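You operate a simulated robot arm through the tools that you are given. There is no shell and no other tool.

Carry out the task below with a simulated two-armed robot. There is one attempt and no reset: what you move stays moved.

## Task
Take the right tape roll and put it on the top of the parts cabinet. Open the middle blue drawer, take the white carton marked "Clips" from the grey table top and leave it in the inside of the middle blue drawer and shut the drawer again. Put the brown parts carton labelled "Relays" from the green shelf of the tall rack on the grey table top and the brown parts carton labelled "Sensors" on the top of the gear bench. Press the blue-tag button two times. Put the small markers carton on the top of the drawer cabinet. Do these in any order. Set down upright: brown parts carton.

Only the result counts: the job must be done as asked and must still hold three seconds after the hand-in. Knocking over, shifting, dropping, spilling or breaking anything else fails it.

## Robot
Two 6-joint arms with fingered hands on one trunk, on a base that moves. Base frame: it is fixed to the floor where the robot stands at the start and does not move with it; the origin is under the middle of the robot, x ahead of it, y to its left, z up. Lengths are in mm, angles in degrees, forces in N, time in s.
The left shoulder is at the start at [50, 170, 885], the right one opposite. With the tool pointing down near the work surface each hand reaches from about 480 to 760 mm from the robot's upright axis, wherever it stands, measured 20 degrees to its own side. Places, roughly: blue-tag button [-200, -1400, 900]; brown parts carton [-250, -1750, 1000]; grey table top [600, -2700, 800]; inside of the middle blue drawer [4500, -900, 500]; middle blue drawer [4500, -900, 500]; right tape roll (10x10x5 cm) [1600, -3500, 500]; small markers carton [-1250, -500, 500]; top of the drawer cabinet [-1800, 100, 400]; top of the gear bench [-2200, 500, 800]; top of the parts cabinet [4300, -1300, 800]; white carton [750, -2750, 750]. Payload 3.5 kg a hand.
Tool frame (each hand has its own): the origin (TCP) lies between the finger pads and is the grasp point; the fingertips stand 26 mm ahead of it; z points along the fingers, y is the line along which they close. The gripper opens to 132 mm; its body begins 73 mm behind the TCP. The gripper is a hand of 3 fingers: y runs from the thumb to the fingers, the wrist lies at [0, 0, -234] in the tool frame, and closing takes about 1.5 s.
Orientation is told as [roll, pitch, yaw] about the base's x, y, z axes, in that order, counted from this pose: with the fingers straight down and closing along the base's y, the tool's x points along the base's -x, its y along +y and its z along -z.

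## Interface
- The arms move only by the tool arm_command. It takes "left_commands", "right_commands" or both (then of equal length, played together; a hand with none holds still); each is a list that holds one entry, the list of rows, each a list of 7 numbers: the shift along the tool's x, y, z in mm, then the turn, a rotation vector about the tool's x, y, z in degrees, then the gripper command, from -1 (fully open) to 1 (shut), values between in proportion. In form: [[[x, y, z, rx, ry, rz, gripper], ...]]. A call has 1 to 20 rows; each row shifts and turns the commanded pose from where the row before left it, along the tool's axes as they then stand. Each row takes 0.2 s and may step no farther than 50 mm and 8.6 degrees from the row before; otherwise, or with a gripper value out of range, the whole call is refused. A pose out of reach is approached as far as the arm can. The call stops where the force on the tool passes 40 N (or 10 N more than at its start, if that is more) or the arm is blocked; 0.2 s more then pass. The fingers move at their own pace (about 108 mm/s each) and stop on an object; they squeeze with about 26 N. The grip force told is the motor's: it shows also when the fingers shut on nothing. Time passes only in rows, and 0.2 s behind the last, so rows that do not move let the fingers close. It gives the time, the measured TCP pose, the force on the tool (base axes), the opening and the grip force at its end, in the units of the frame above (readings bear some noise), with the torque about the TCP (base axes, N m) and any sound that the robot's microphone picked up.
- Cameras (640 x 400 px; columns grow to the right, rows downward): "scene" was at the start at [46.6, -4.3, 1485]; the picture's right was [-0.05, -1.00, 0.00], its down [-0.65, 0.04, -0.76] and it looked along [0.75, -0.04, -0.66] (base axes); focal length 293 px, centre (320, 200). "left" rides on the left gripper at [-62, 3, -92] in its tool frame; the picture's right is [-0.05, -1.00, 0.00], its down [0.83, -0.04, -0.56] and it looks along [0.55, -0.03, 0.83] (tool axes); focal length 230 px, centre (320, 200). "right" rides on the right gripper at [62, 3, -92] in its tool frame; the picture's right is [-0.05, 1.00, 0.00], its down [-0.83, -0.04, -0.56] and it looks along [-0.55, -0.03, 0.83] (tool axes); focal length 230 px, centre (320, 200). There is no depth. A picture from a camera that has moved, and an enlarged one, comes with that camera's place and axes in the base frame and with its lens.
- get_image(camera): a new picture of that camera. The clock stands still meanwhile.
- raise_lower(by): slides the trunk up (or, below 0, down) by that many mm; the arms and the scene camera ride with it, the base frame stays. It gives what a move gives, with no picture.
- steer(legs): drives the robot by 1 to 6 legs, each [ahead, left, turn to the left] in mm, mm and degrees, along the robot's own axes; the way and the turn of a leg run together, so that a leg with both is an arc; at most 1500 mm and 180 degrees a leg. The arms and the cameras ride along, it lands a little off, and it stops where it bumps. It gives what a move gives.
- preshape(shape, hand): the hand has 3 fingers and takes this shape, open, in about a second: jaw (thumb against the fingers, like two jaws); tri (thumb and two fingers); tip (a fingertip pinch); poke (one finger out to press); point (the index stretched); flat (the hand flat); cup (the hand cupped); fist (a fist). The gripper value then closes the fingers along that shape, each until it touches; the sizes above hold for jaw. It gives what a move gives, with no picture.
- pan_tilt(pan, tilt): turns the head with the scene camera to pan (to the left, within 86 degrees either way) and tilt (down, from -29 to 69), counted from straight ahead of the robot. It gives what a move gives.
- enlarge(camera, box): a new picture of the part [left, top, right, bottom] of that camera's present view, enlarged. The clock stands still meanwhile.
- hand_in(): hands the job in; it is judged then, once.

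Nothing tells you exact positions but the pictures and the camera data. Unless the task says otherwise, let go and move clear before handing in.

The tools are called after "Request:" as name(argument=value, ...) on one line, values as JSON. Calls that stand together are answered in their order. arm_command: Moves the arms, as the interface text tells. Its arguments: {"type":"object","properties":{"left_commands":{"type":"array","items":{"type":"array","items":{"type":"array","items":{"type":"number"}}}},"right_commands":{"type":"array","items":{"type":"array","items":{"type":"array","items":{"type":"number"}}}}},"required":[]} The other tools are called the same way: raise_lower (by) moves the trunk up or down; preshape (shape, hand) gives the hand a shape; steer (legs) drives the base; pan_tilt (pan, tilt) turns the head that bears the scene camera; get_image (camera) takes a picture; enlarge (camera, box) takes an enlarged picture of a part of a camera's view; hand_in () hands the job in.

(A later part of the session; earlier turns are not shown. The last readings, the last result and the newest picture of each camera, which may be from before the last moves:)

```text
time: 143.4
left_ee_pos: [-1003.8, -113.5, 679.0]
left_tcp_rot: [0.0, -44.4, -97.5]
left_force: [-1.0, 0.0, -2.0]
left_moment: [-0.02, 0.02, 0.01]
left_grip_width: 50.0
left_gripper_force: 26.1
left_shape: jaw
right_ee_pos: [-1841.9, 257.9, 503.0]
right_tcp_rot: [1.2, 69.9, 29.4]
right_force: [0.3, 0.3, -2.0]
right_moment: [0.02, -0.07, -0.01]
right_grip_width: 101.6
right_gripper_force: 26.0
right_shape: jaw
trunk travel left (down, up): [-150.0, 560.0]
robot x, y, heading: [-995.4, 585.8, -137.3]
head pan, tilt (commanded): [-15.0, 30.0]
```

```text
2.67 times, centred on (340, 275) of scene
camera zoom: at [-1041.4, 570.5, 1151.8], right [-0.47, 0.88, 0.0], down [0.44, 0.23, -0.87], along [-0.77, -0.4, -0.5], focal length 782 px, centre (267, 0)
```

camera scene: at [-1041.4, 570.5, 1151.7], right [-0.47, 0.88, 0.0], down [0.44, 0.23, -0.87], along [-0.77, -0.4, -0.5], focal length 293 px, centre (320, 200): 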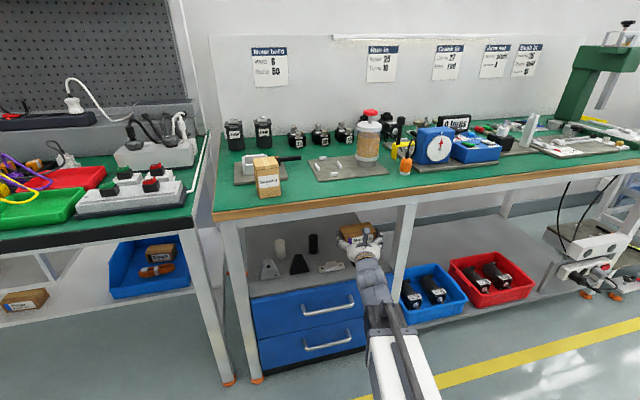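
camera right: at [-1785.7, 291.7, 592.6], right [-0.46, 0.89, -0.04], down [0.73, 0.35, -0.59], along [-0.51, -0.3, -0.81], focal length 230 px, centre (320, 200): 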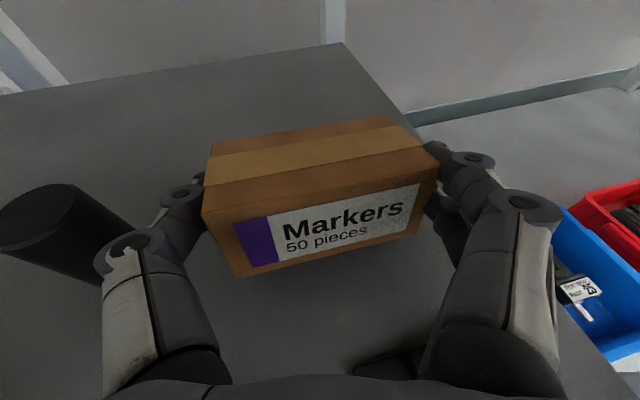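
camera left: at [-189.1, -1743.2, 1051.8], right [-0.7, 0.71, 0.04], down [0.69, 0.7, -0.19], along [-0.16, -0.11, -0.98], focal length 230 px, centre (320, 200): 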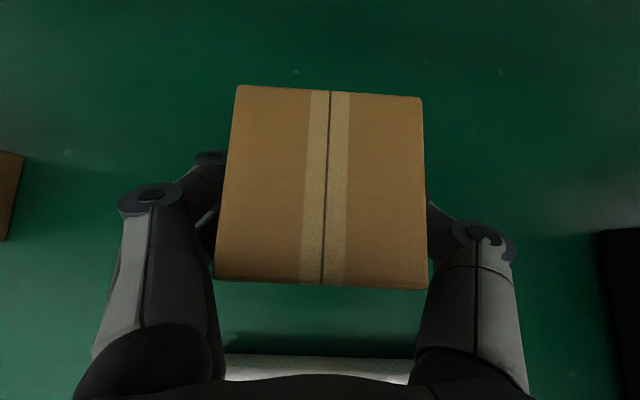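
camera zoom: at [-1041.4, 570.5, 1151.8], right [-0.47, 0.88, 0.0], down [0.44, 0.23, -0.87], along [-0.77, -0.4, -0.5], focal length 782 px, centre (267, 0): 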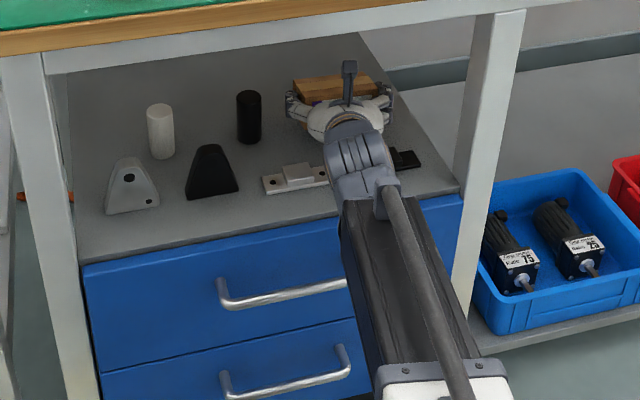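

Now ~14 mm above the cabinet top. I lower in small steps until contact.

Request:
arm_command(right_commands=[[[-4.7, 0, 1.7, 0, 0, 0, 0.2], [-2.8, 0, 1, 0, 0, 0, 0.2], [-1.9, 0, 0.7, 0, 0, 0, 0.2], [-1.9, 0, 0.7, 0, 0, 0, 0.2]]])

```text
time: 144.4
left_ee_pos: [-1004.7, -111.6, 678.1]
left_tcp_rot: [0.0, -44.4, -97.4]
left_force: [-1.4, -0.4, -1.0]
left_moment: [-0.04, -0.03, -0.03]
left_grip_width: 49.8
left_gripper_force: 25.9
left_shape: jaw
right_ee_pos: [-1841.5, 259.1, 491.3]
right_tcp_rot: [1.1, 70.0, 29.5]
right_force: [0.9, 0.1, 1.0]
right_moment: [0.06, 0.16, -0.06]
right_grip_width: 101.7
right_gripper_force: 26.1
right_shape: jaw
trunk travel left (down, up): [-150.0, 560.0]
robot x, y, heading: [-993.3, 583.7, -137.1]
head pan, tilt (commanded): [-15.0, 30.0]
```

Contact has begun. I press 2 mm more, then open the fingers so that it settles flat.

Request:
arm_command(right_commands=[[[-1.9, 0, 0.7, 0, 0, 0, 0.2], [0, 0, 0, 0, 0, 0, -0.55], [0, 0, 0, 0, 0, 0, -0.62], [0, 0, 0, 0, 0, 0, -0.75], [0, 0, 0, 0, 0, 0, -0.85], [0, 0, 0, 0, 0, 0, -0.85]]])

Request:
get_image(camera="right")

Request:
enlarge(camera="scene", box=[280, 200, 440, 300])

```text
time: 145.8
left_ee_pos: [-1004.4, -113.3, 678.5]
left_tcp_rot: [0.0, -44.4, -97.4]
left_force: [-0.1, -0.5, -0.9]
left_moment: [-0.01, -0.01, -0.01]
left_grip_width: 49.5
left_gripper_force: 26.0
left_shape: jaw
right_ee_pos: [-1841.0, 258.9, 488.1]
right_tcp_rot: [1.1, 70.0, 29.4]
right_force: [-0.3, 0.4, -0.2]
right_moment: [0.0, -0.03, -0.01]
right_grip_width: 121.8
right_gripper_force: 0.0
right_shape: jaw
trunk travel left (down, up): [-150.0, 560.0]
robot x, y, heading: [-992.5, 588.4, -137.3]
head pan, tilt (commanded): [-15.0, 30.0]
```

```text
taken
camera right: at [-1785.0, 293.1, 577.6], right [-0.46, 0.89, -0.04], down [0.73, 0.35, -0.59], along [-0.51, -0.3, -0.81], focal length 230 px, centre (320, 200)
```

right: 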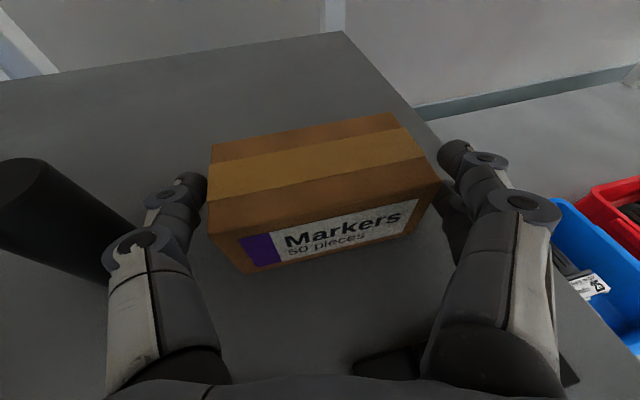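

```text
4.00 times, centred on (360, 250) of scene
camera zoom: at [-1041.3, 570.6, 1151.7], right [-0.47, 0.88, 0.0], down [0.44, 0.23, -0.87], along [-0.77, -0.4, -0.5], focal length 1173 px, centre (160, 0)
```

zoom: 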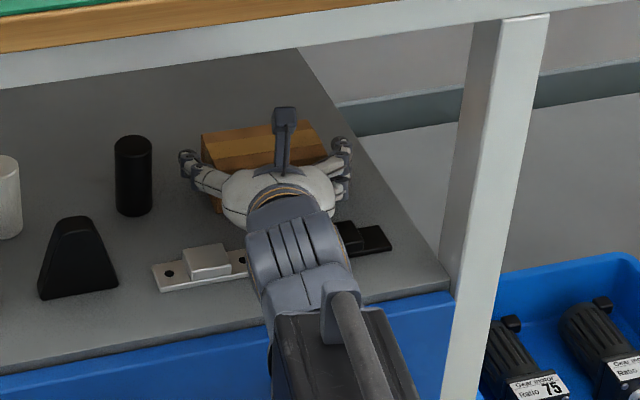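

The Markers carton rests flat on the cabinet top. I raise the hand 50 mm and draw back clear.

Request:
arm_command(right_commands=[[[16, 0, -5.8, 0, 0, 0, -0.85], [16, 0, -5.8, 0, 0, 0, -0.85], [16, 0, -5.8, 0, 0, 0, -0.85], [-10.5, 8, -28, 0, 0, 0, -0.85], [-10.5, 8, -28, 0, 0, 0, -0.85], [-10.5, 8, -28, 0, 0, 0, -0.85], [-10.5, 8, -28, 0, 0, 0, -0.85]]])

Request:
get_image(camera="right")

Request:
enlarge(camera="scene", box=[240, 200, 440, 325])

```text
time: 147.4
left_ee_pos: [-1005.1, -112.3, 676.8]
left_tcp_rot: [0.0, -44.5, -97.4]
left_force: [-0.1, 0.1, -1.1]
left_moment: [-0.04, -0.01, -0.01]
left_grip_width: 49.6
left_gripper_force: 26.2
left_shape: jaw
right_ee_pos: [-1739.3, 326.9, 532.6]
right_tcp_rot: [1.7, 70.2, 29.4]
right_force: [-0.3, 1.0, -0.2]
right_moment: [-0.01, 0.0, -0.02]
right_grip_width: 121.7
right_gripper_force: 0.1
right_shape: jaw
right hand out of reach, approached as far as the arm can: row 3, 4, 5, 6, 7
trunk travel left (down, up): [-150.0, 560.0]
robot x, y, heading: [-993.2, 585.8, -137.1]
head pan, tilt (commanded): [-15.0, 30.0]
```

```text
taken
camera right: at [-1681.1, 360.3, 622.9], right [-0.45, 0.89, -0.04], down [0.73, 0.34, -0.59], along [-0.52, -0.3, -0.8], focal length 230 px, centre (320, 200)
```

right: 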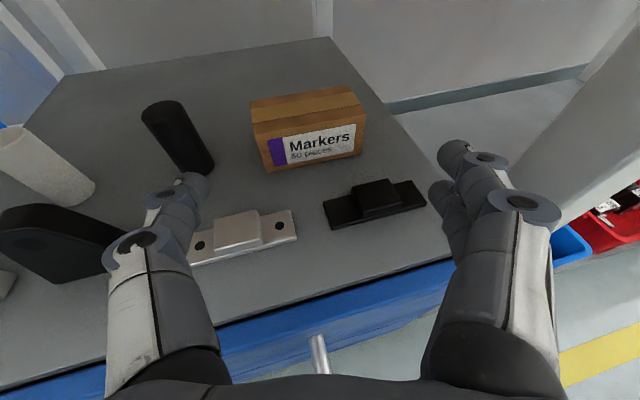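

```text
3.20 times, centred on (340, 262) of scene
camera zoom: at [-1041.4, 570.5, 1151.7], right [-0.47, 0.88, 0.0], down [0.44, 0.23, -0.87], along [-0.77, -0.4, -0.5], focal length 938 px, centre (256, 0)
```

zoom: 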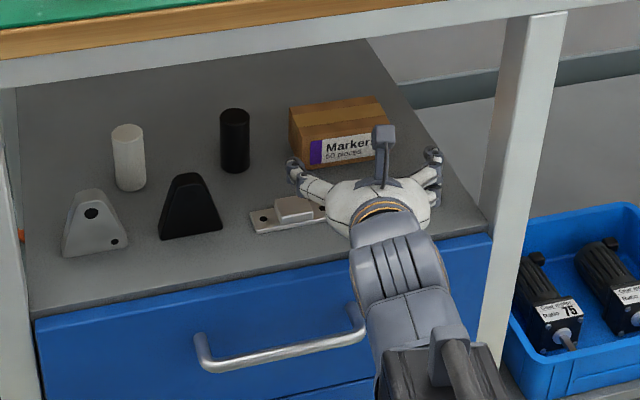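

Markers is in place and the neighbours untouched. I back out, raise the trunk again and travel left along the aisle to the grey table.

Request:
steer(legs=[[-300, 0, 0], [0, 1500, 0], [0, 1300, 0]])

Request:
raise_lower(by=350)

Request:
pan_tilt(pan=20, tilt=30)

Request:
get_image(camera="scene")

```text
time: 162.7
left_ee_pos: [1125.3, -1992.0, 679.2]
left_tcp_rot: [0.0, -44.4, -96.5]
left_force: [0.1, -1.3, -1.4]
left_moment: [0.01, 0.0, 0.02]
left_grip_width: 49.6
left_gripper_force: 26.2
left_shape: jaw
right_ee_pos: [383.6, -1563.8, 534.6]
right_tcp_rot: [1.7, 70.3, 30.6]
right_force: [0.2, 0.0, 1.2]
right_moment: [0.02, -0.02, -0.01]
right_grip_width: 121.8
right_gripper_force: 0.1
right_shape: jaw
trunk travel left (down, up): [-150.0, 560.0]
robot x, y, heading: [1123.9, -1291.5, -136.3]
head pan, tilt (commanded): [-15.0, 30.0]
```

```text
time: 166.1
left_ee_pos: [1124.8, -1989.7, 1027.9]
left_tcp_rot: [0.1, -44.3, -96.4]
left_force: [0.4, 0.1, -1.2]
left_moment: [-0.03, -0.01, -0.01]
left_grip_width: 49.6
left_gripper_force: 26.7
left_shape: jaw
right_ee_pos: [382.3, -1564.3, 883.6]
right_tcp_rot: [1.8, 70.2, 30.5]
right_force: [0.4, 0.3, 0.3]
right_moment: [0.0, 0.0, 0.01]
right_grip_width: 121.9
right_gripper_force: 0.0
right_shape: jaw
trunk travel left (down, up): [-500.0, 210.0]
robot x, y, heading: [1121.5, -1289.7, -136.1]
head pan, tilt (commanded): [-15.0, 30.0]
```

```text
time: 167.1
left_ee_pos: [1124.1, -1989.8, 1028.2]
left_tcp_rot: [0.0, -44.5, -96.4]
left_force: [0.2, 0.6, -1.4]
left_moment: [-0.01, 0.04, -0.01]
left_grip_width: 49.6
left_gripper_force: 25.5
left_shape: jaw
right_ee_pos: [382.6, -1565.4, 883.6]
right_tcp_rot: [1.7, 70.2, 30.4]
right_force: [0.5, -0.1, 0.1]
right_moment: [0.0, 0.01, -0.02]
right_grip_width: 121.8
right_gripper_force: 0.0
right_shape: jaw
trunk travel left (down, up): [-500.0, 210.0]
robot x, y, heading: [1123.0, -1289.2, -136.3]
head pan, tilt (commanded): [20.0, 30.0]
```

```text
taken
camera scene: at [1115.2, -1345.5, 1501.7], right [-0.9, 0.44, 0.0], down [0.22, 0.45, -0.87], along [-0.38, -0.78, -0.5], focal length 293 px, centre (320, 200)
```

scene: 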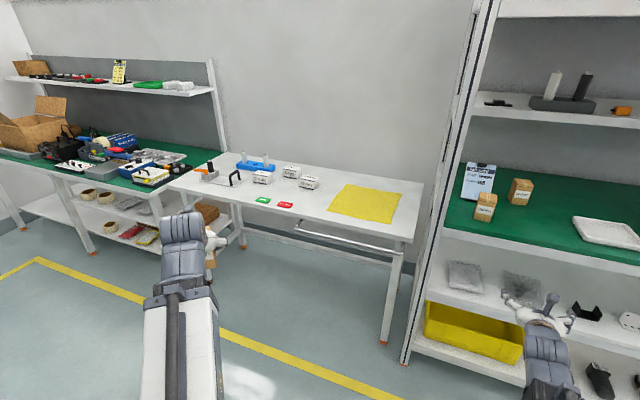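

The grey table with white cartons is ahead-left, and tape rolls lie under the table beyond. I enlarge both.

Request:
enlarge(camera="scene", box=[180, 140, 436, 260])

Request:
enlarge(camera="scene", box=[40, 150, 232, 270])

```text
2.50 times, centred on (308, 200) of scene
camera zoom: at [1115.2, -1345.5, 1501.7], right [-0.9, 0.44, 0.0], down [0.22, 0.45, -0.87], along [-0.38, -0.78, -0.5], focal length 733 px, centre (350, 200)
```

zoom: 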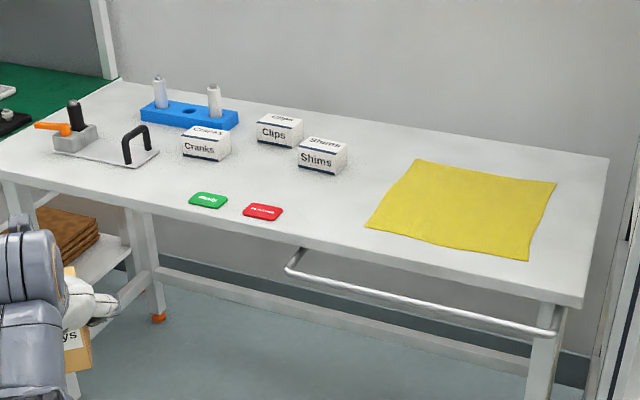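

```text
3.33 times, centred on (136, 210) of scene
camera zoom: at [1115.2, -1345.5, 1501.7], right [-0.9, 0.44, 0.0], down [0.22, 0.45, -0.87], along [-0.38, -0.78, -0.5], focal length 977 px, centre (933, 167)
```

zoom: 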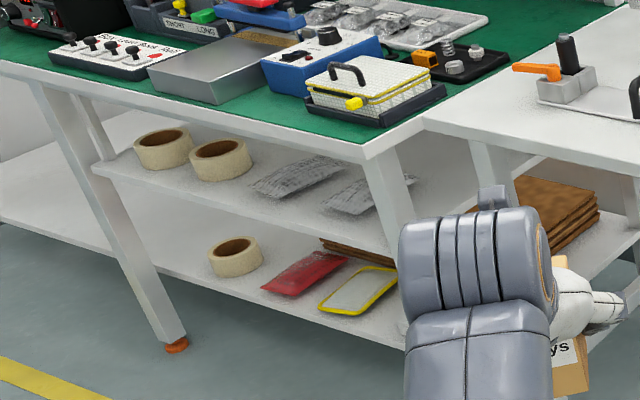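

Table top is at z≈777; the free space for Relays is between the red card and the yellow cloth. I swing the left arm back to the front and tuck the right hand in.

Request:
arm_command(left_commands=[[[0, -47, 0, 3.5, 0, 3.56, 1], [0, -47, 0, 3.5, 0, 3.56, 1], [0, -47, 0, 3.5, 0, 3.56, 1], [0, -47, 0, 3.5, 0, 3.56, 1], [0, -47, 0, 3.5, 0, 3.56, 1], [0, -47, 0, 3.5, 0, 3.56, 1], [0, -47, 0, 3.5, 0, 3.56, 1], [0, -30, 0, 3.5, 0, 3.56, 1]]], right_commands=[[[6.4, 0, -23.6, 0, -6.5, 0, -0.85], [3.6, 0, -24.1, 0, -6.5, 0, -0.85], [0.8, 0, -24.4, 0, -6.5, 0, -0.85], [-1.9, 0, -24.3, 0, -6.5, 0, -0.85], [-4.7, 0, -24, 0, -6.5, 0, -0.85], [-7.4, 0, -23.3, 0, -6.5, 0, -0.85], [-9.9, 0, -22.3, 0, -6.5, 0, -0.85], [-12.4, 0, -21, 0, -6.5, 0, -0.85]]])

Request:
steer(legs=[[0, 370, -1.2], [380, 0, 0]])

Request:
pan_tilt(pan=5, tilt=40)

Request:
get_image(camera="scene")

Request:
get_image(camera="left")

```text
time: 168.9
left_ee_pos: [800.5, -1853.1, 1029.9]
left_tcp_rot: [0.0, -44.5, -136.4]
left_force: [0.2, 0.4, -2.3]
left_moment: [0.04, -0.02, -0.03]
left_grip_width: 49.5
left_gripper_force: 25.9
left_shape: jaw
right_ee_pos: [634.3, -1602.1, 966.0]
right_tcp_rot: [6.8, 21.2, 28.5]
right_force: [0.4, 0.1, 1.1]
right_moment: [0.01, 0.02, 0.03]
right_grip_width: 121.8
right_gripper_force: 0.1
right_shape: jaw
right hand out of reach, approached as far as the arm can: row 1, 2, 3, 4, 5, 6, 7, 8
trunk travel left (down, up): [-500.0, 210.0]
robot x, y, heading: [1122.5, -1291.8, -136.1]
head pan, tilt (commanded): [20.0, 30.0]
```

```text
time: 173.2
left_ee_pos: [751.5, -2361.9, 1028.8]
left_tcp_rot: [-0.1, -44.5, -138.1]
left_force: [0.1, 0.3, -1.6]
left_moment: [-0.01, 0.02, 0.01]
left_grip_width: 49.5
left_gripper_force: 26.3
left_shape: jaw
right_ee_pos: [592.8, -2105.9, 965.9]
right_tcp_rot: [6.9, 21.1, 26.4]
right_force: [-0.5, 0.4, 0.3]
right_moment: [0.03, 0.03, -0.03]
right_grip_width: 121.9
right_gripper_force: 0.0
right_shape: jaw
trunk travel left (down, up): [-500.0, 210.0]
robot x, y, heading: [1094.8, -1810.4, -138.1]
head pan, tilt (commanded): [20.0, 30.0]
```

```text
time: 174.0
left_ee_pos: [751.3, -2363.2, 1031.0]
left_tcp_rot: [-0.1, -44.4, -138.2]
left_force: [0.9, -0.3, -1.2]
left_moment: [-0.01, 0.04, 0.0]
left_grip_width: 49.5
left_gripper_force: 26.2
left_shape: jaw
right_ee_pos: [592.9, -2107.5, 966.3]
right_tcp_rot: [6.9, 21.3, 26.6]
right_force: [0.6, 0.6, 0.8]
right_moment: [-0.01, -0.01, -0.02]
right_grip_width: 121.7
right_gripper_force: 0.0
right_shape: jaw
trunk travel left (down, up): [-500.0, 210.0]
robot x, y, heading: [1090.6, -1807.1, -138.2]
head pan, tilt (commanded): [5.0, 40.0]
```

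```text
taken
camera scene: at [1067.1, -1847.6, 1486.4], right [-0.73, 0.68, 0.0], down [0.44, 0.47, -0.77], along [-0.52, -0.56, -0.64], focal length 293 px, centre (320, 200)
```

scene: 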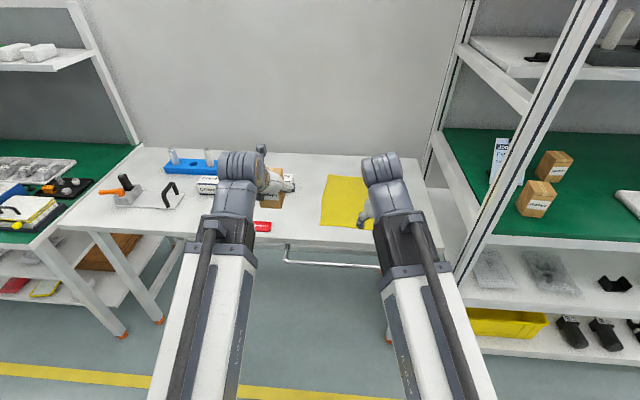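

```text
taken
camera left: at [769.3, -2350.8, 1140.6], right [-0.69, 0.72, 0.04], down [0.7, 0.69, -0.18], along [-0.16, -0.1, -0.98], focal length 230 px, centre (320, 200)
```

left: 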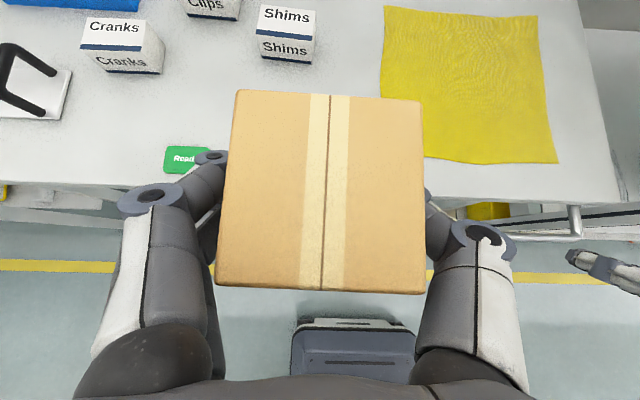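

I carry Relays over the free patch between the red card and the yellow cloth and lower it to ~20 mm above the table.

Request:
arm_command(left_commands=[[[-25, -13, 24.5, 0, 0, 0, 1], [-25, -13, 24.5, 0, 0, 0, 1], [-25, -13, 24.5, 0, 0, 0, 1], [-25, -13, 24.5, 0, 0, 0, 1], [26.9, 0, 27.4, 0, 0, 0, 1], [26.9, 0, 27.4, 0, 0, 0, 1], [26.9, 0, 27.4, 0, 0, 0, 1], [26.9, 0, 27.4, 0, 0, 0, 1], [24, 0, 24.5, 0, 0, 0, 1]]])

Request:
get_image(camera="left")

Request:
enlarge(camera="scene", box=[160, 120, 416, 280])

```text
time: 176.0
left_ee_pos: [614.3, -2419.6, 840.7]
left_tcp_rot: [0.0, -44.4, -138.3]
left_force: [-0.4, 0.5, -1.8]
left_moment: [0.0, -0.01, 0.0]
left_grip_width: 49.6
left_gripper_force: 25.9
left_shape: jaw
right_ee_pos: [593.6, -2106.6, 966.1]
right_tcp_rot: [6.9, 21.3, 26.5]
right_force: [-0.2, 0.3, 1.0]
right_moment: [-0.01, 0.04, -0.03]
right_grip_width: 122.0
right_gripper_force: 0.1
right_shape: jaw
trunk travel left (down, up): [-500.0, 210.0]
robot x, y, heading: [1090.5, -1811.0, -138.2]
head pan, tilt (commanded): [5.0, 40.0]
```

```text
taken
camera left: at [632.2, -2407.9, 950.4], right [-0.69, 0.72, 0.04], down [0.7, 0.69, -0.18], along [-0.16, -0.1, -0.98], focal length 230 px, centre (320, 200)
```

left: 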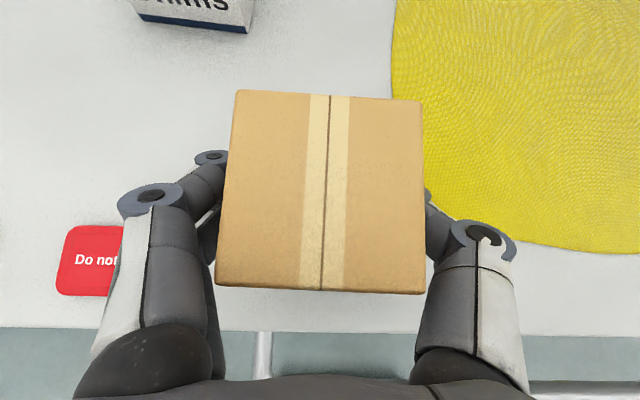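

```text
2.50 times, centred on (288, 200) of scene
camera zoom: at [1066.9, -1847.6, 1486.4], right [-0.73, 0.68, 0.0], down [0.44, 0.47, -0.77], along [-0.52, -0.56, -0.64], focal length 733 px, centre (400, 200)
```

zoom: 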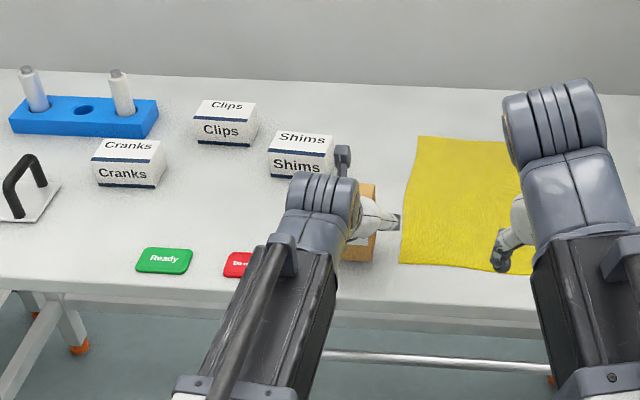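

Clear of card and cloth. I lower gently to contact.

Request:
arm_command(left_commands=[[[9.1, 0, 9.3, 0, 0, 0, 1], [3.5, 0, 3.6, 0, 0, 0, 1], [2.1, 0, 2.1, 0, 0, 0, 1], [1.4, 0, 1.4, 0, 0, 0, 1]]])

```text
time: 177.0
left_ee_pos: [611.7, -2418.0, 822.0]
left_tcp_rot: [0.0, -44.7, -138.2]
left_force: [-2.7, -2.8, 9.6]
left_moment: [-0.16, 0.05, -0.03]
left_grip_width: 49.8
left_gripper_force: 26.1
left_shape: jaw
right_ee_pos: [593.6, -2106.7, 966.3]
right_tcp_rot: [6.9, 21.2, 26.6]
right_force: [-0.7, -1.3, -0.2]
right_moment: [0.02, -0.01, 0.01]
right_grip_width: 121.7
right_gripper_force: 0.2
right_shape: jaw
trunk travel left (down, up): [-500.0, 210.0]
robot x, y, heading: [1093.6, -1810.1, -138.2]
head pan, tilt (commanded): [5.0, 40.0]
```

Contact at 10 N. I open the left hand and rise straight up, then check.

Request:
arm_command(left_commands=[[[-0.5, 0, -0.5, 0, 0, 0, 0.6], [0, 0, 0, 0, 0, 0, 0.2], [0, 0, 0, 0, 0, 0, -0.15], [0, 0, 0, 0, 0, 0, -0.2], [-14, 0, -14.3, 0, 0, 0, -0.2], [-17.5, 0, -17.9, 0, 0, 0, -0.2], [-21, 0, -21.4, 0, 0, 0, -0.2], [-21, 0, -21.4, 0, 0, 0, -0.2], [-21, 0, -21.4, 0, 0, 0, -0.2]]])

Request:
get_image(camera="left")

Request:
enlarge(camera="scene", box=[160, 120, 416, 280])

```text
time: 179.0
left_ee_pos: [613.3, -2417.2, 956.0]
left_tcp_rot: [-0.1, -44.4, -138.3]
left_force: [0.1, -0.1, 0.0]
left_moment: [-0.02, 0.03, 0.0]
left_grip_width: 78.7
left_gripper_force: 0.0
left_shape: jaw
right_ee_pos: [593.2, -2105.8, 965.5]
right_tcp_rot: [6.8, 21.2, 26.5]
right_force: [0.2, 0.7, 0.1]
right_moment: [0.01, -0.03, 0.0]
right_grip_width: 121.9
right_gripper_force: 0.2
right_shape: jaw
trunk travel left (down, up): [-500.0, 210.0]
robot x, y, heading: [1093.2, -1813.3, -137.9]
head pan, tilt (commanded): [5.0, 40.0]
```

```text
taken
camera left: at [630.7, -2406.0, 1066.1], right [-0.69, 0.72, 0.04], down [0.7, 0.69, -0.19], along [-0.16, -0.1, -0.98], focal length 230 px, centre (320, 200)
```

left: 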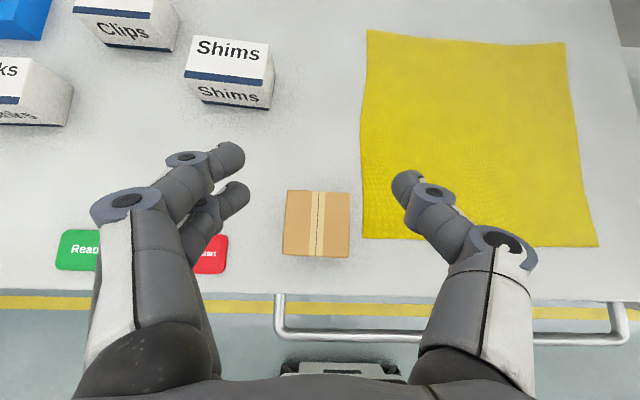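

```text
2.50 times, centred on (288, 200) of scene
camera zoom: at [1067.1, -1847.4, 1486.4], right [-0.73, 0.68, 0.0], down [0.44, 0.47, -0.77], along [-0.52, -0.56, -0.64], focal length 733 px, centre (400, 200)
```

zoom: 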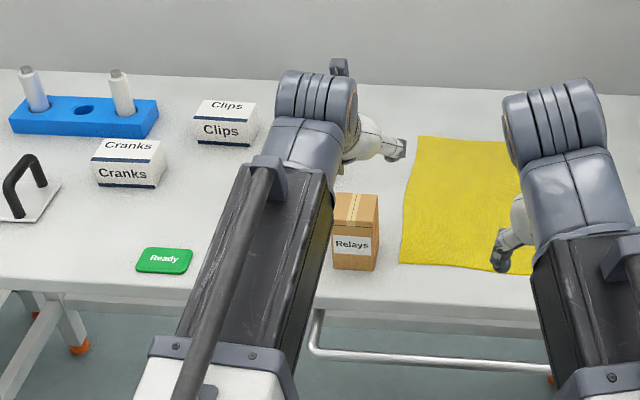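

Relays stands upright on the grey table. Next the Clips carton further back; I enlarge the left camera's view of it.

Request:
enlarge(camera="left", box=[0, 0, 320, 200])

Request:
enlarge(camera="scene", box=[170, 130, 298, 210])

```text
2.00 times, centred on (160, 100) of left
camera zoom: at [630.7, -2406.0, 1066.1], right [-0.69, 0.72, 0.04], down [0.7, 0.69, -0.19], along [-0.16, -0.1, -0.98], focal length 460 px, centre (640, 400)
```

zoom: 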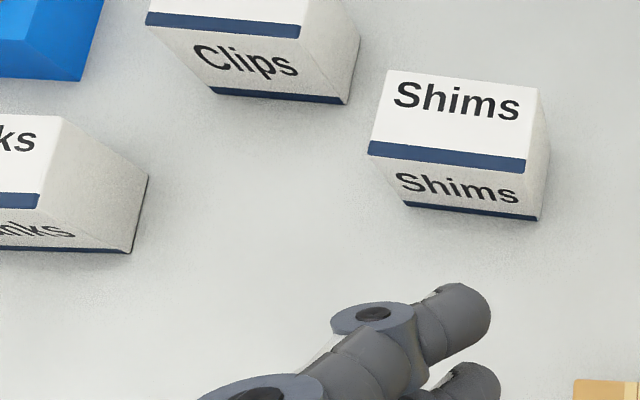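

```text
5.00 times, centred on (234, 170) of scene
camera zoom: at [1067.1, -1847.4, 1486.4], right [-0.73, 0.68, 0.0], down [0.44, 0.47, -0.77], along [-0.52, -0.56, -0.64], focal length 1466 px, centre (750, 350)
```

zoom: 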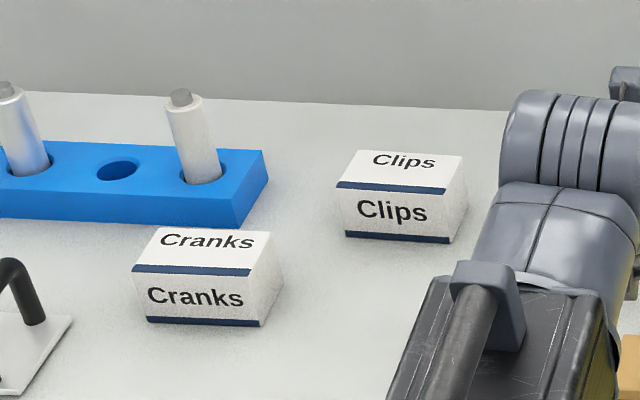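

Clips: 92 wide, 52 deep, 51 high, centre near (F 1455, R -2449). I drive left and nearer so the left hand can reach it.

Request:
steer(legs=[[0, 200, 0.6], [195, 0, 0]])

Request:
get_image(camera="left")

Request:
get_image(camera="scene")

```text
time: 181.8
left_ee_pos: [618.4, -2706.8, 954.5]
left_tcp_rot: [-0.1, -44.4, -137.3]
left_force: [-0.2, 0.8, 0.5]
left_moment: [-0.01, -0.03, 0.0]
left_grip_width: 78.8
left_gripper_force: 0.1
left_shape: jaw
right_ee_pos: [593.2, -2395.7, 965.6]
right_tcp_rot: [6.9, 21.2, 27.3]
right_force: [0.3, 0.2, 0.0]
right_moment: [0.0, 0.03, 0.01]
right_grip_width: 122.0
right_gripper_force: 0.0
right_shape: jaw
trunk travel left (down, up): [-500.0, 210.0]
robot x, y, heading: [1088.7, -2092.7, -137.4]
head pan, tilt (commanded): [5.0, 40.0]
```

```text
taken
camera left: at [636.3, -2695.0, 1065.5], right [-0.7, 0.71, 0.04], down [0.69, 0.7, -0.18], along [-0.16, -0.1, -0.98], focal length 230 px, centre (320, 200)
```

left: 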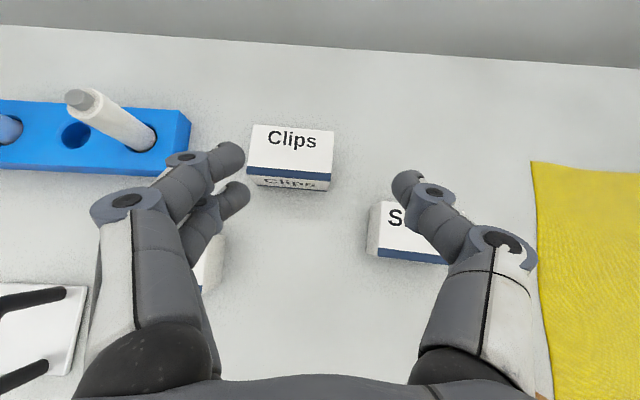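

```text
taken
camera scene: at [1063.4, -2129.5, 1486.4], right [-0.74, 0.67, 0.0], down [0.43, 0.48, -0.77], along [-0.51, -0.57, -0.64], focal length 293 px, centre (320, 200)
```

scene: 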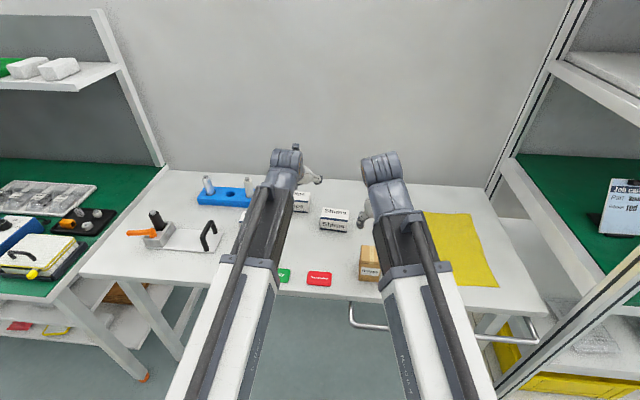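

Clips sits 78 mm ahead and 29 mm left of the left hand. I open the hand to 118 mm, move over it and descend.

Request:
arm_command(left_commands=[[[-18.6, 9.8, 18.2, 2.1, 0, 2.14, -0.79], [-18.6, 9.8, 18.2, 0, 0, 0, -0.79], [-18.6, 9.8, 18.2, 0, 0, 0, -0.79], [21, 0, 21.4, 0, 0, 0, -0.79], [21, 0, 21.4, 0, 0, 0, -0.79], [21, 0, 21.4, 0, 0, 0, -0.79]]])

Request:
get_image(camera="left")

```text
time: 183.2
left_ee_pos: [579.4, -2779.0, 866.2]
left_tcp_rot: [0.0, -44.5, -140.3]
left_force: [-0.4, 0.3, -0.1]
left_moment: [-0.02, 0.04, -0.01]
left_grip_width: 117.9
left_gripper_force: 0.1
left_shape: jaw
right_ee_pos: [593.8, -2395.5, 966.7]
right_tcp_rot: [6.9, 21.1, 27.5]
right_force: [0.1, 0.5, 0.2]
right_moment: [0.0, 0.0, 0.0]
right_grip_width: 121.8
right_gripper_force: 0.0
right_shape: jaw
trunk travel left (down, up): [-500.0, 210.0]
robot x, y, heading: [1089.1, -2095.4, -137.1]
head pan, tilt (commanded): [5.0, 40.0]
```

```text
taken
camera left: at [597.8, -2767.7, 976.8], right [-0.67, 0.75, 0.04], down [0.73, 0.66, -0.19], along [-0.16, -0.1, -0.98], focal length 230 px, centre (320, 200)
```

left: 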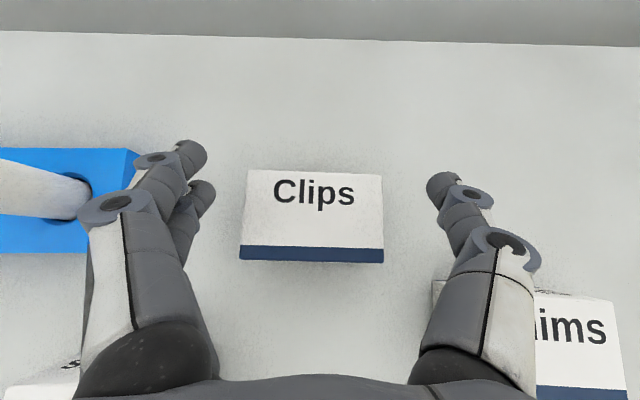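

Well centred. I lower the remaining 51 mm and close on it.

Request:
arm_command(left_commands=[[[17.8, 3.6, 18.2, 0, 0, 0, -0.79], [17.8, 0, 18.2, 0, 0, 0, -0.79], [0, 0, 0, 0, 0, 0, -0.4], [0, 0, 0, 0, 0, 0, 0.2], [0, 0, 0, 0, 0, 0, 0.2], [0, 0, 0, 0, 0, 0, 0.2], [0, 0, 0, 0, 0, 0, 0.2]]])

Request:
get_image(camera="left")

```text
time: 184.8
left_ee_pos: [581.8, -2781.2, 815.3]
left_tcp_rot: [-0.1, -44.4, -140.3]
left_force: [-1.5, 0.8, 0.0]
left_moment: [-0.04, -0.02, 0.0]
left_grip_width: 84.8
left_gripper_force: 25.7
left_shape: jaw
right_ee_pos: [595.1, -2395.4, 966.5]
right_tcp_rot: [6.9, 21.1, 27.4]
right_force: [0.4, 0.9, 0.0]
right_moment: [-0.01, -0.01, 0.01]
right_grip_width: 121.8
right_gripper_force: 0.0
right_shape: jaw
trunk travel left (down, up): [-500.0, 210.0]
robot x, y, heading: [1087.1, -2093.3, -137.3]
head pan, tilt (commanded): [5.0, 40.0]
```

```text
taken
camera left: at [600.3, -2770.0, 925.5], right [-0.67, 0.75, 0.04], down [0.73, 0.66, -0.18], along [-0.16, -0.1, -0.98], focal length 230 px, centre (320, 200)
```

left: 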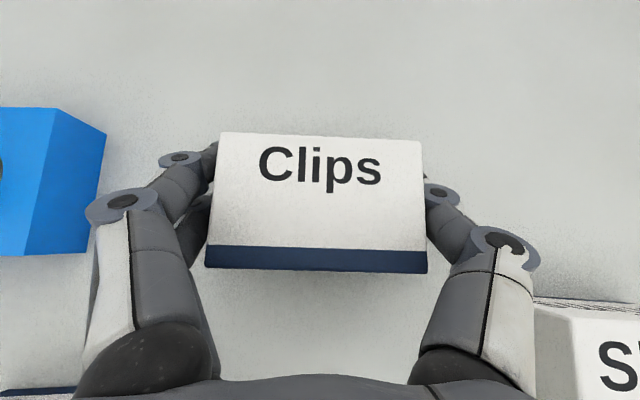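

Clips is gripped at 85 mm. I lift it 125 mm and check the hold.

Request:
arm_command(left_commands=[[[-7, 0, -7.2, 0, 0, 0, 0.2], [-17.5, 0, -17.9, 0, 0, 0, 0.2], [-17.5, 0, -17.9, 0, 0, 0, 0.2], [-21, 0, -21.4, 0, 0, 0, 0.2], [-24.5, 0, -25, 0, 0, 0, 0.2]]])

Request:
get_image(camera="left")

Request:
enlarge(camera="scene", box=[120, 120, 440, 320])

```text
time: 186.0
left_ee_pos: [581.3, -2780.9, 938.5]
left_tcp_rot: [-0.2, -44.4, -140.3]
left_force: [0.5, -0.1, -1.4]
left_moment: [0.0, 0.02, -0.01]
left_grip_width: 84.8
left_gripper_force: 26.1
left_shape: jaw
right_ee_pos: [594.1, -2395.7, 966.0]
right_tcp_rot: [6.8, 21.3, 27.5]
right_force: [0.1, -0.6, 0.3]
right_moment: [0.02, 0.02, 0.01]
right_grip_width: 122.0
right_gripper_force: 0.0
right_shape: jaw
trunk travel left (down, up): [-500.0, 210.0]
robot x, y, heading: [1087.2, -2096.6, -137.3]
head pan, tilt (commanded): [5.0, 40.0]
```

```text
taken
camera left: at [599.3, -2770.4, 1049.1], right [-0.67, 0.75, 0.04], down [0.73, 0.66, -0.18], along [-0.16, -0.09, -0.98], focal length 230 px, centre (320, 200)
```

left: 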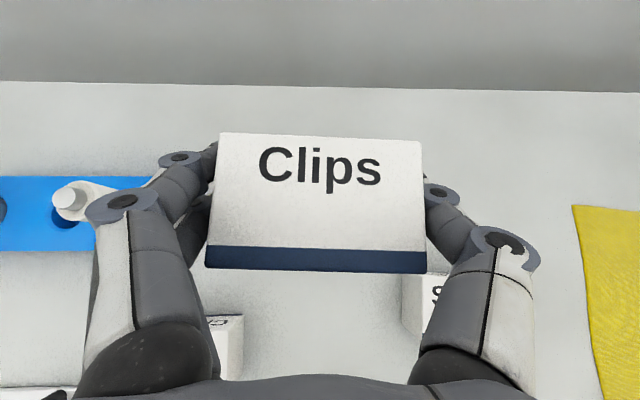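

```text
2.00 times, centred on (280, 220) of scene
camera zoom: at [1063.5, -2129.4, 1486.4], right [-0.74, 0.67, 0.0], down [0.43, 0.48, -0.77], along [-0.51, -0.57, -0.64], focal length 586 px, centre (400, 160)
```

zoom: 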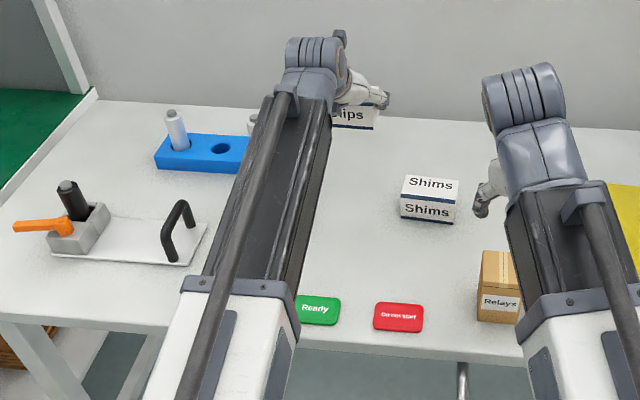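

Clips is secure. I back away from the table and slide left to look at the tape rolls.

Request:
steer(legs=[[-560, 0, 0], [0, 1300, 0]])

Request:
raise_lower(by=-350)

Request:
pan_tilt(pan=5, tilt=25)

Request:
get_image(camera="scene")

```text
time: 195.1
left_ee_pos: [1851.0, -3345.7, 939.3]
left_tcp_rot: [-0.2, -44.5, -139.9]
left_force: [-0.4, 0.0, -1.9]
left_moment: [-0.03, 0.01, 0.03]
left_grip_width: 84.5
left_gripper_force: 25.8
left_shape: jaw
right_ee_pos: [1863.0, -2959.0, 966.1]
right_tcp_rot: [6.9, 21.2, 27.9]
right_force: [-0.4, -0.3, 0.6]
right_moment: [0.01, -0.03, 0.02]
right_grip_width: 122.0
right_gripper_force: 0.0
right_shape: jaw
trunk travel left (down, up): [-500.0, 210.0]
robot x, y, heading: [2355.2, -2657.2, -137.0]
head pan, tilt (commanded): [5.0, 40.0]
```

```text
time: 198.5
left_ee_pos: [1850.6, -3344.6, 589.4]
left_tcp_rot: [-0.1, -44.3, -139.9]
left_force: [0.4, 0.0, -1.7]
left_moment: [0.0, 0.01, 0.0]
left_grip_width: 84.8
left_gripper_force: 25.9
left_shape: jaw
right_ee_pos: [1861.5, -2958.2, 617.2]
right_tcp_rot: [6.8, 21.2, 27.9]
right_force: [-0.3, 0.3, 0.9]
right_moment: [0.0, -0.01, 0.01]
right_grip_width: 121.9
right_gripper_force: 0.0
right_shape: jaw
trunk travel left (down, up): [-150.0, 560.0]
robot x, y, heading: [2355.7, -2652.4, -136.6]
head pan, tilt (commanded): [5.0, 40.0]
```

```text
time: 199.3
left_ee_pos: [1851.1, -3344.5, 589.7]
left_tcp_rot: [-0.1, -44.4, -139.9]
left_force: [-0.4, -0.4, -3.1]
left_moment: [-0.01, -0.07, -0.02]
left_grip_width: 84.6
left_gripper_force: 26.3
left_shape: jaw
right_ee_pos: [1861.4, -2959.4, 616.5]
right_tcp_rot: [6.9, 21.3, 27.9]
right_force: [-0.3, -0.4, 0.0]
right_moment: [-0.02, 0.02, 0.01]
right_grip_width: 122.2
right_gripper_force: 0.0
right_shape: jaw
trunk travel left (down, up): [-150.0, 560.0]
robot x, y, heading: [2356.4, -2657.9, -136.9]
head pan, tilt (commanded): [5.0, 25.0]
```

```text
taken
camera scene: at [2324.3, -2694.9, 1159.6], right [-0.75, 0.67, 0.0], down [0.28, 0.32, -0.91], along [-0.6, -0.68, -0.42], focal length 293 px, centre (320, 200)
```

scene: 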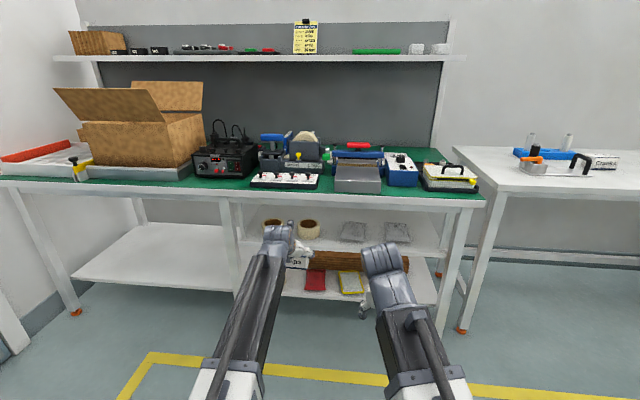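

The two tape rolls stand on the upper under-shelf; the right one is just beside the left hand in this view. I enlarge.

Request:
enlarge(camera="scene", box=[210, 180, 466, 340])

Request:
enlarge(camera="scene", box=[240, 200, 360, 275])

```text
2.50 times, centred on (338, 260) of scene
camera zoom: at [2324.3, -2694.9, 1159.6], right [-0.75, 0.67, 0.0], down [0.28, 0.32, -0.91], along [-0.6, -0.68, -0.42], focal length 733 px, centre (275, 50)
```

zoom: 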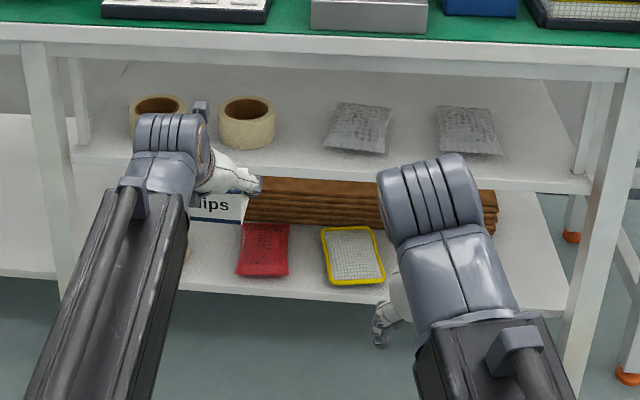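

```text
5.33 times, centred on (300, 238) of scene
camera zoom: at [2324.3, -2694.9, 1159.6], right [-0.75, 0.67, 0.0], down [0.28, 0.32, -0.91], along [-0.6, -0.68, -0.42], focal length 1564 px, centre (427, 0)
```

zoom: 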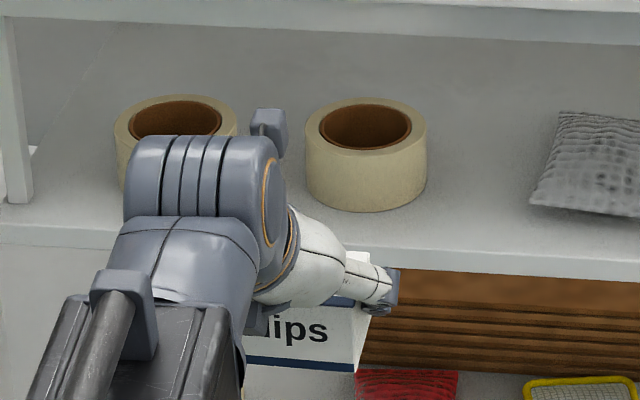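

Right roll: about 1207 mm ahead on the wall axis, R ≈ -3706, shelf z ≈ 484. I swing the left arm (with Clips) out to the side and point the right hand forward, opened wide.

Request:
arm_command(left_commands=[[[28.6, 0, -28, 0, 0, 0, 0.2], [28.6, 0, -28, 0, 0, 0, 0.2], [28.6, 0, -28, 0, 0, 0, 0.2], [28.6, 0, -28, 0, 0, 0, 0.2], [28.6, 0, -28, 0, 0, 0, 0.2], [25, 0, -24.5, 0, 0, 0, 0.2], [1.5, 47, -1.5, -3.5, 0, -3.56, 0.2], [1.5, 47, -1.5, -3.5, 0, -3.56, 0.2], [1.5, 47, -1.5, -3.5, 0, -3.56, 0.2], [1.5, 47, -1.5, -3.5, 0, -3.56, 0.2], [1.5, 47, -1.5, -3.5, 0, -3.56, 0.2], [1.5, 47, -1.5, -3.5, 0, -3.56, 0.2], [1.5, 47, -1.5, -3.5, 0, -3.56, 0.2], [1.5, 47, -1.5, -3.5, 0, -3.56, 0.2]]], right_commands=[[[16.6, 6.2, 17.6, 2.27, 7.38, -0.78, -1], [14.2, 7.6, 19, 2.27, 7.38, -0.78, -1], [11.6, 8.9, 20.2, 2.27, 7.38, -0.78, -1], [8.9, 10.1, 21, 2.27, 7.38, -0.78, -1], [6, 11.2, 21.5, 2.27, 7.38, -0.78, -1], [2.9, 12.1, 21.5, 2.27, 7.38, -0.78, -1], [-0.2, 12.8, 21.2, 2.27, 7.38, -0.78, -1], [-3.2, 13.2, 20.7, 2.27, 7.38, -0.78, -1], [0, 0, 0, 0, 0, 0, -1], [0, 0, 0, 0, 0, 0, -1], [0, 0, 0, 0, 0, 0, -1], [0, 0, 0, 0, 0, 0, -1], [0, 0, 0, 0, 0, 0, -1], [0, 0, 0, 0, 0, 0, -1]]])

Request:
get_image(camera="right")

Request:
get_image(camera="scene")

```text
time: 202.3
left_ee_pos: [2339.7, -3391.7, 586.3]
left_tcp_rot: [0.0, -44.4, -99.8]
left_force: [0.2, -0.4, -0.9]
left_moment: [-0.01, 0.0, 0.0]
left_grip_width: 84.9
left_gripper_force: 26.5
left_shape: jaw
left hand out of reach, approached as far as the arm can: row 6
right_ee_pos: [1697.6, -3001.4, 540.1]
right_tcp_rot: [0.8, 78.2, 41.1]
right_force: [-0.3, -0.3, -0.3]
right_moment: [0.03, 0.0, -0.02]
right_grip_width: 132.1
right_gripper_force: 0.1
right_shape: jaw
right hand out of reach, approached as far as the arm can: row 4, 5, 6, 7, 8
trunk travel left (down, up): [-150.0, 560.0]
robot x, y, heading: [2354.0, -2652.5, -136.8]
head pan, tilt (commanded): [5.0, 25.0]
```

```text
taken
camera right: at [1755.2, -2949.2, 618.7], right [-0.64, 0.77, -0.05], down [0.57, 0.43, -0.7], along [-0.52, -0.47, -0.71], focal length 230 px, centre (320, 200)
```

right: 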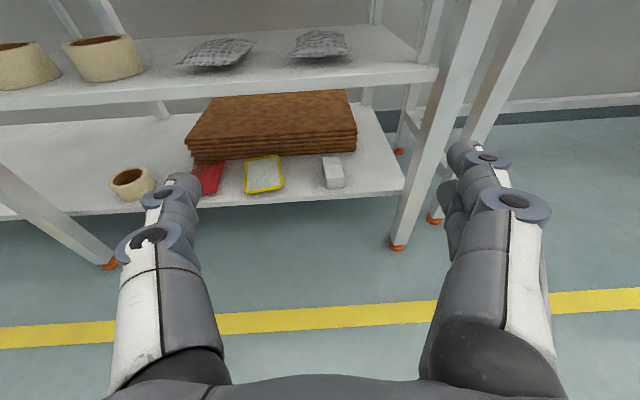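

```text
taken
camera scene: at [2324.2, -2694.9, 1159.7], right [-0.75, 0.67, 0.0], down [0.28, 0.32, -0.91], along [-0.6, -0.68, -0.42], focal length 293 px, centre (320, 200)
```

scene: 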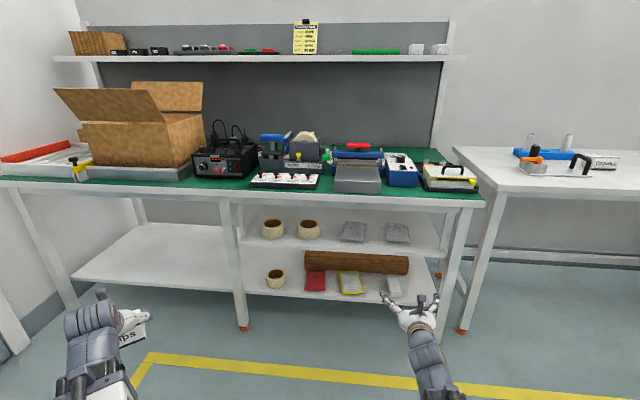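

Both views agree: roll front at F≈1133, R≈-3702, shelf z≈500, gaps of ~50 mm left and ~80 mm right. I drive to bring the right hand in front of it.

Request:
steer(legs=[[0, 350, -0.5], [255, 0, 0]])

Request:
get_image(camera="right")

Request:
get_image(camera="scene")

```text
time: 206.0
left_ee_pos: [2387.0, -3821.8, 586.2]
left_tcp_rot: [0.0, -44.3, -100.7]
left_force: [0.8, -0.6, -1.6]
left_moment: [0.02, -0.03, 0.03]
left_grip_width: 84.7
left_gripper_force: 25.7
left_shape: jaw
right_ee_pos: [1750.6, -3426.5, 538.2]
right_tcp_rot: [0.8, 78.1, 40.7]
right_force: [-0.5, 0.6, -0.2]
right_moment: [0.0, 0.0, 0.01]
right_grip_width: 132.1
right_gripper_force: 0.0
right_shape: jaw
trunk travel left (down, up): [-150.0, 560.0]
robot x, y, heading: [2409.0, -3089.2, -137.5]
head pan, tilt (commanded): [5.0, 25.0]
```

```text
taken
camera right: at [1808.7, -3374.3, 618.8], right [-0.63, 0.77, -0.05], down [0.57, 0.42, -0.7], along [-0.52, -0.47, -0.71], focal length 230 px, centre (320, 200)
```

right: 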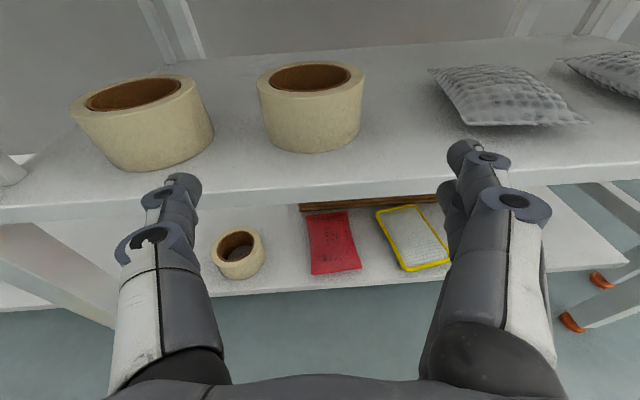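

```text
taken
camera scene: at [2380.2, -3125.4, 1159.7], right [-0.74, 0.67, 0.0], down [0.28, 0.31, -0.91], along [-0.61, -0.67, -0.42], focal length 293 px, centre (320, 200)
```

scene: 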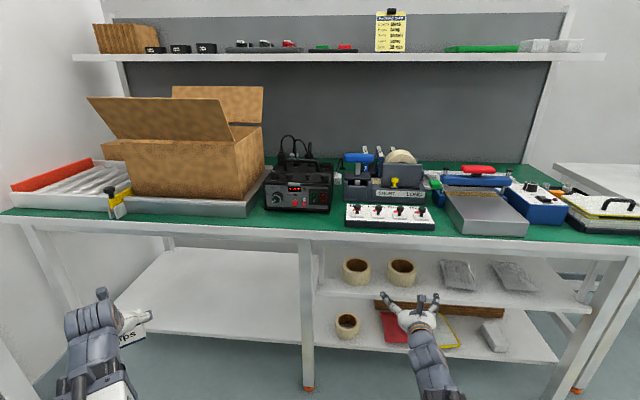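

The right roll is straight ahead, 150 mm to its centre. I square the hand, set a 124 mm opening, and move in.

Request:
arm_command(right_commands=[[[4.8, 0, 29.6, 2.64, 0, -0.56, -0.88], [4.8, 0, 29.6, 0, 0, 0, -0.88], [4.8, 0, 29.6, 0, 0, 0, -0.88]]])

Request:
get_image(camera="right")

```text
time: 206.8
left_ee_pos: [2388.0, -3822.2, 586.2]
left_tcp_rot: [-0.1, -44.4, -100.6]
left_force: [-0.5, 0.6, -2.4]
left_moment: [0.02, 0.03, 0.01]
left_grip_width: 84.7
left_gripper_force: 26.0
left_shape: jaw
right_ee_pos: [1698.6, -3501.6, 529.5]
right_tcp_rot: [1.6, 78.2, 43.4]
right_force: [0.1, 1.0, -0.3]
right_moment: [-0.02, -0.04, 0.01]
right_grip_width: 124.4
right_gripper_force: 0.1
right_shape: jaw
right hand out of reach, approached as far as the arm can: row 1, 2
trunk travel left (down, up): [-150.0, 560.0]
robot x, y, heading: [2411.6, -3083.3, -137.3]
head pan, tilt (commanded): [5.0, 25.0]
```

```text
taken
camera right: at [1755.0, -3447.6, 609.6], right [-0.66, 0.75, -0.05], down [0.56, 0.45, -0.7], along [-0.51, -0.49, -0.71], focal length 230 px, centre (320, 200)
```

right: 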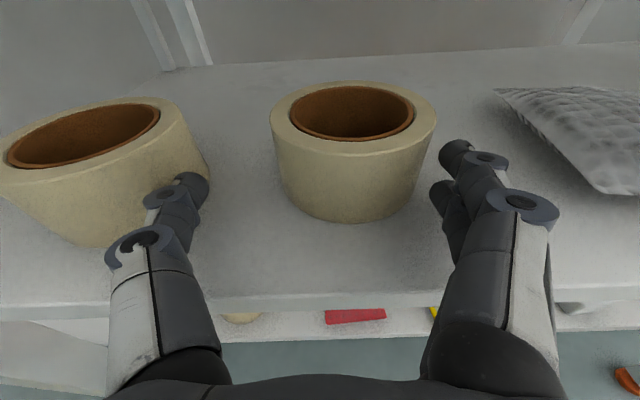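

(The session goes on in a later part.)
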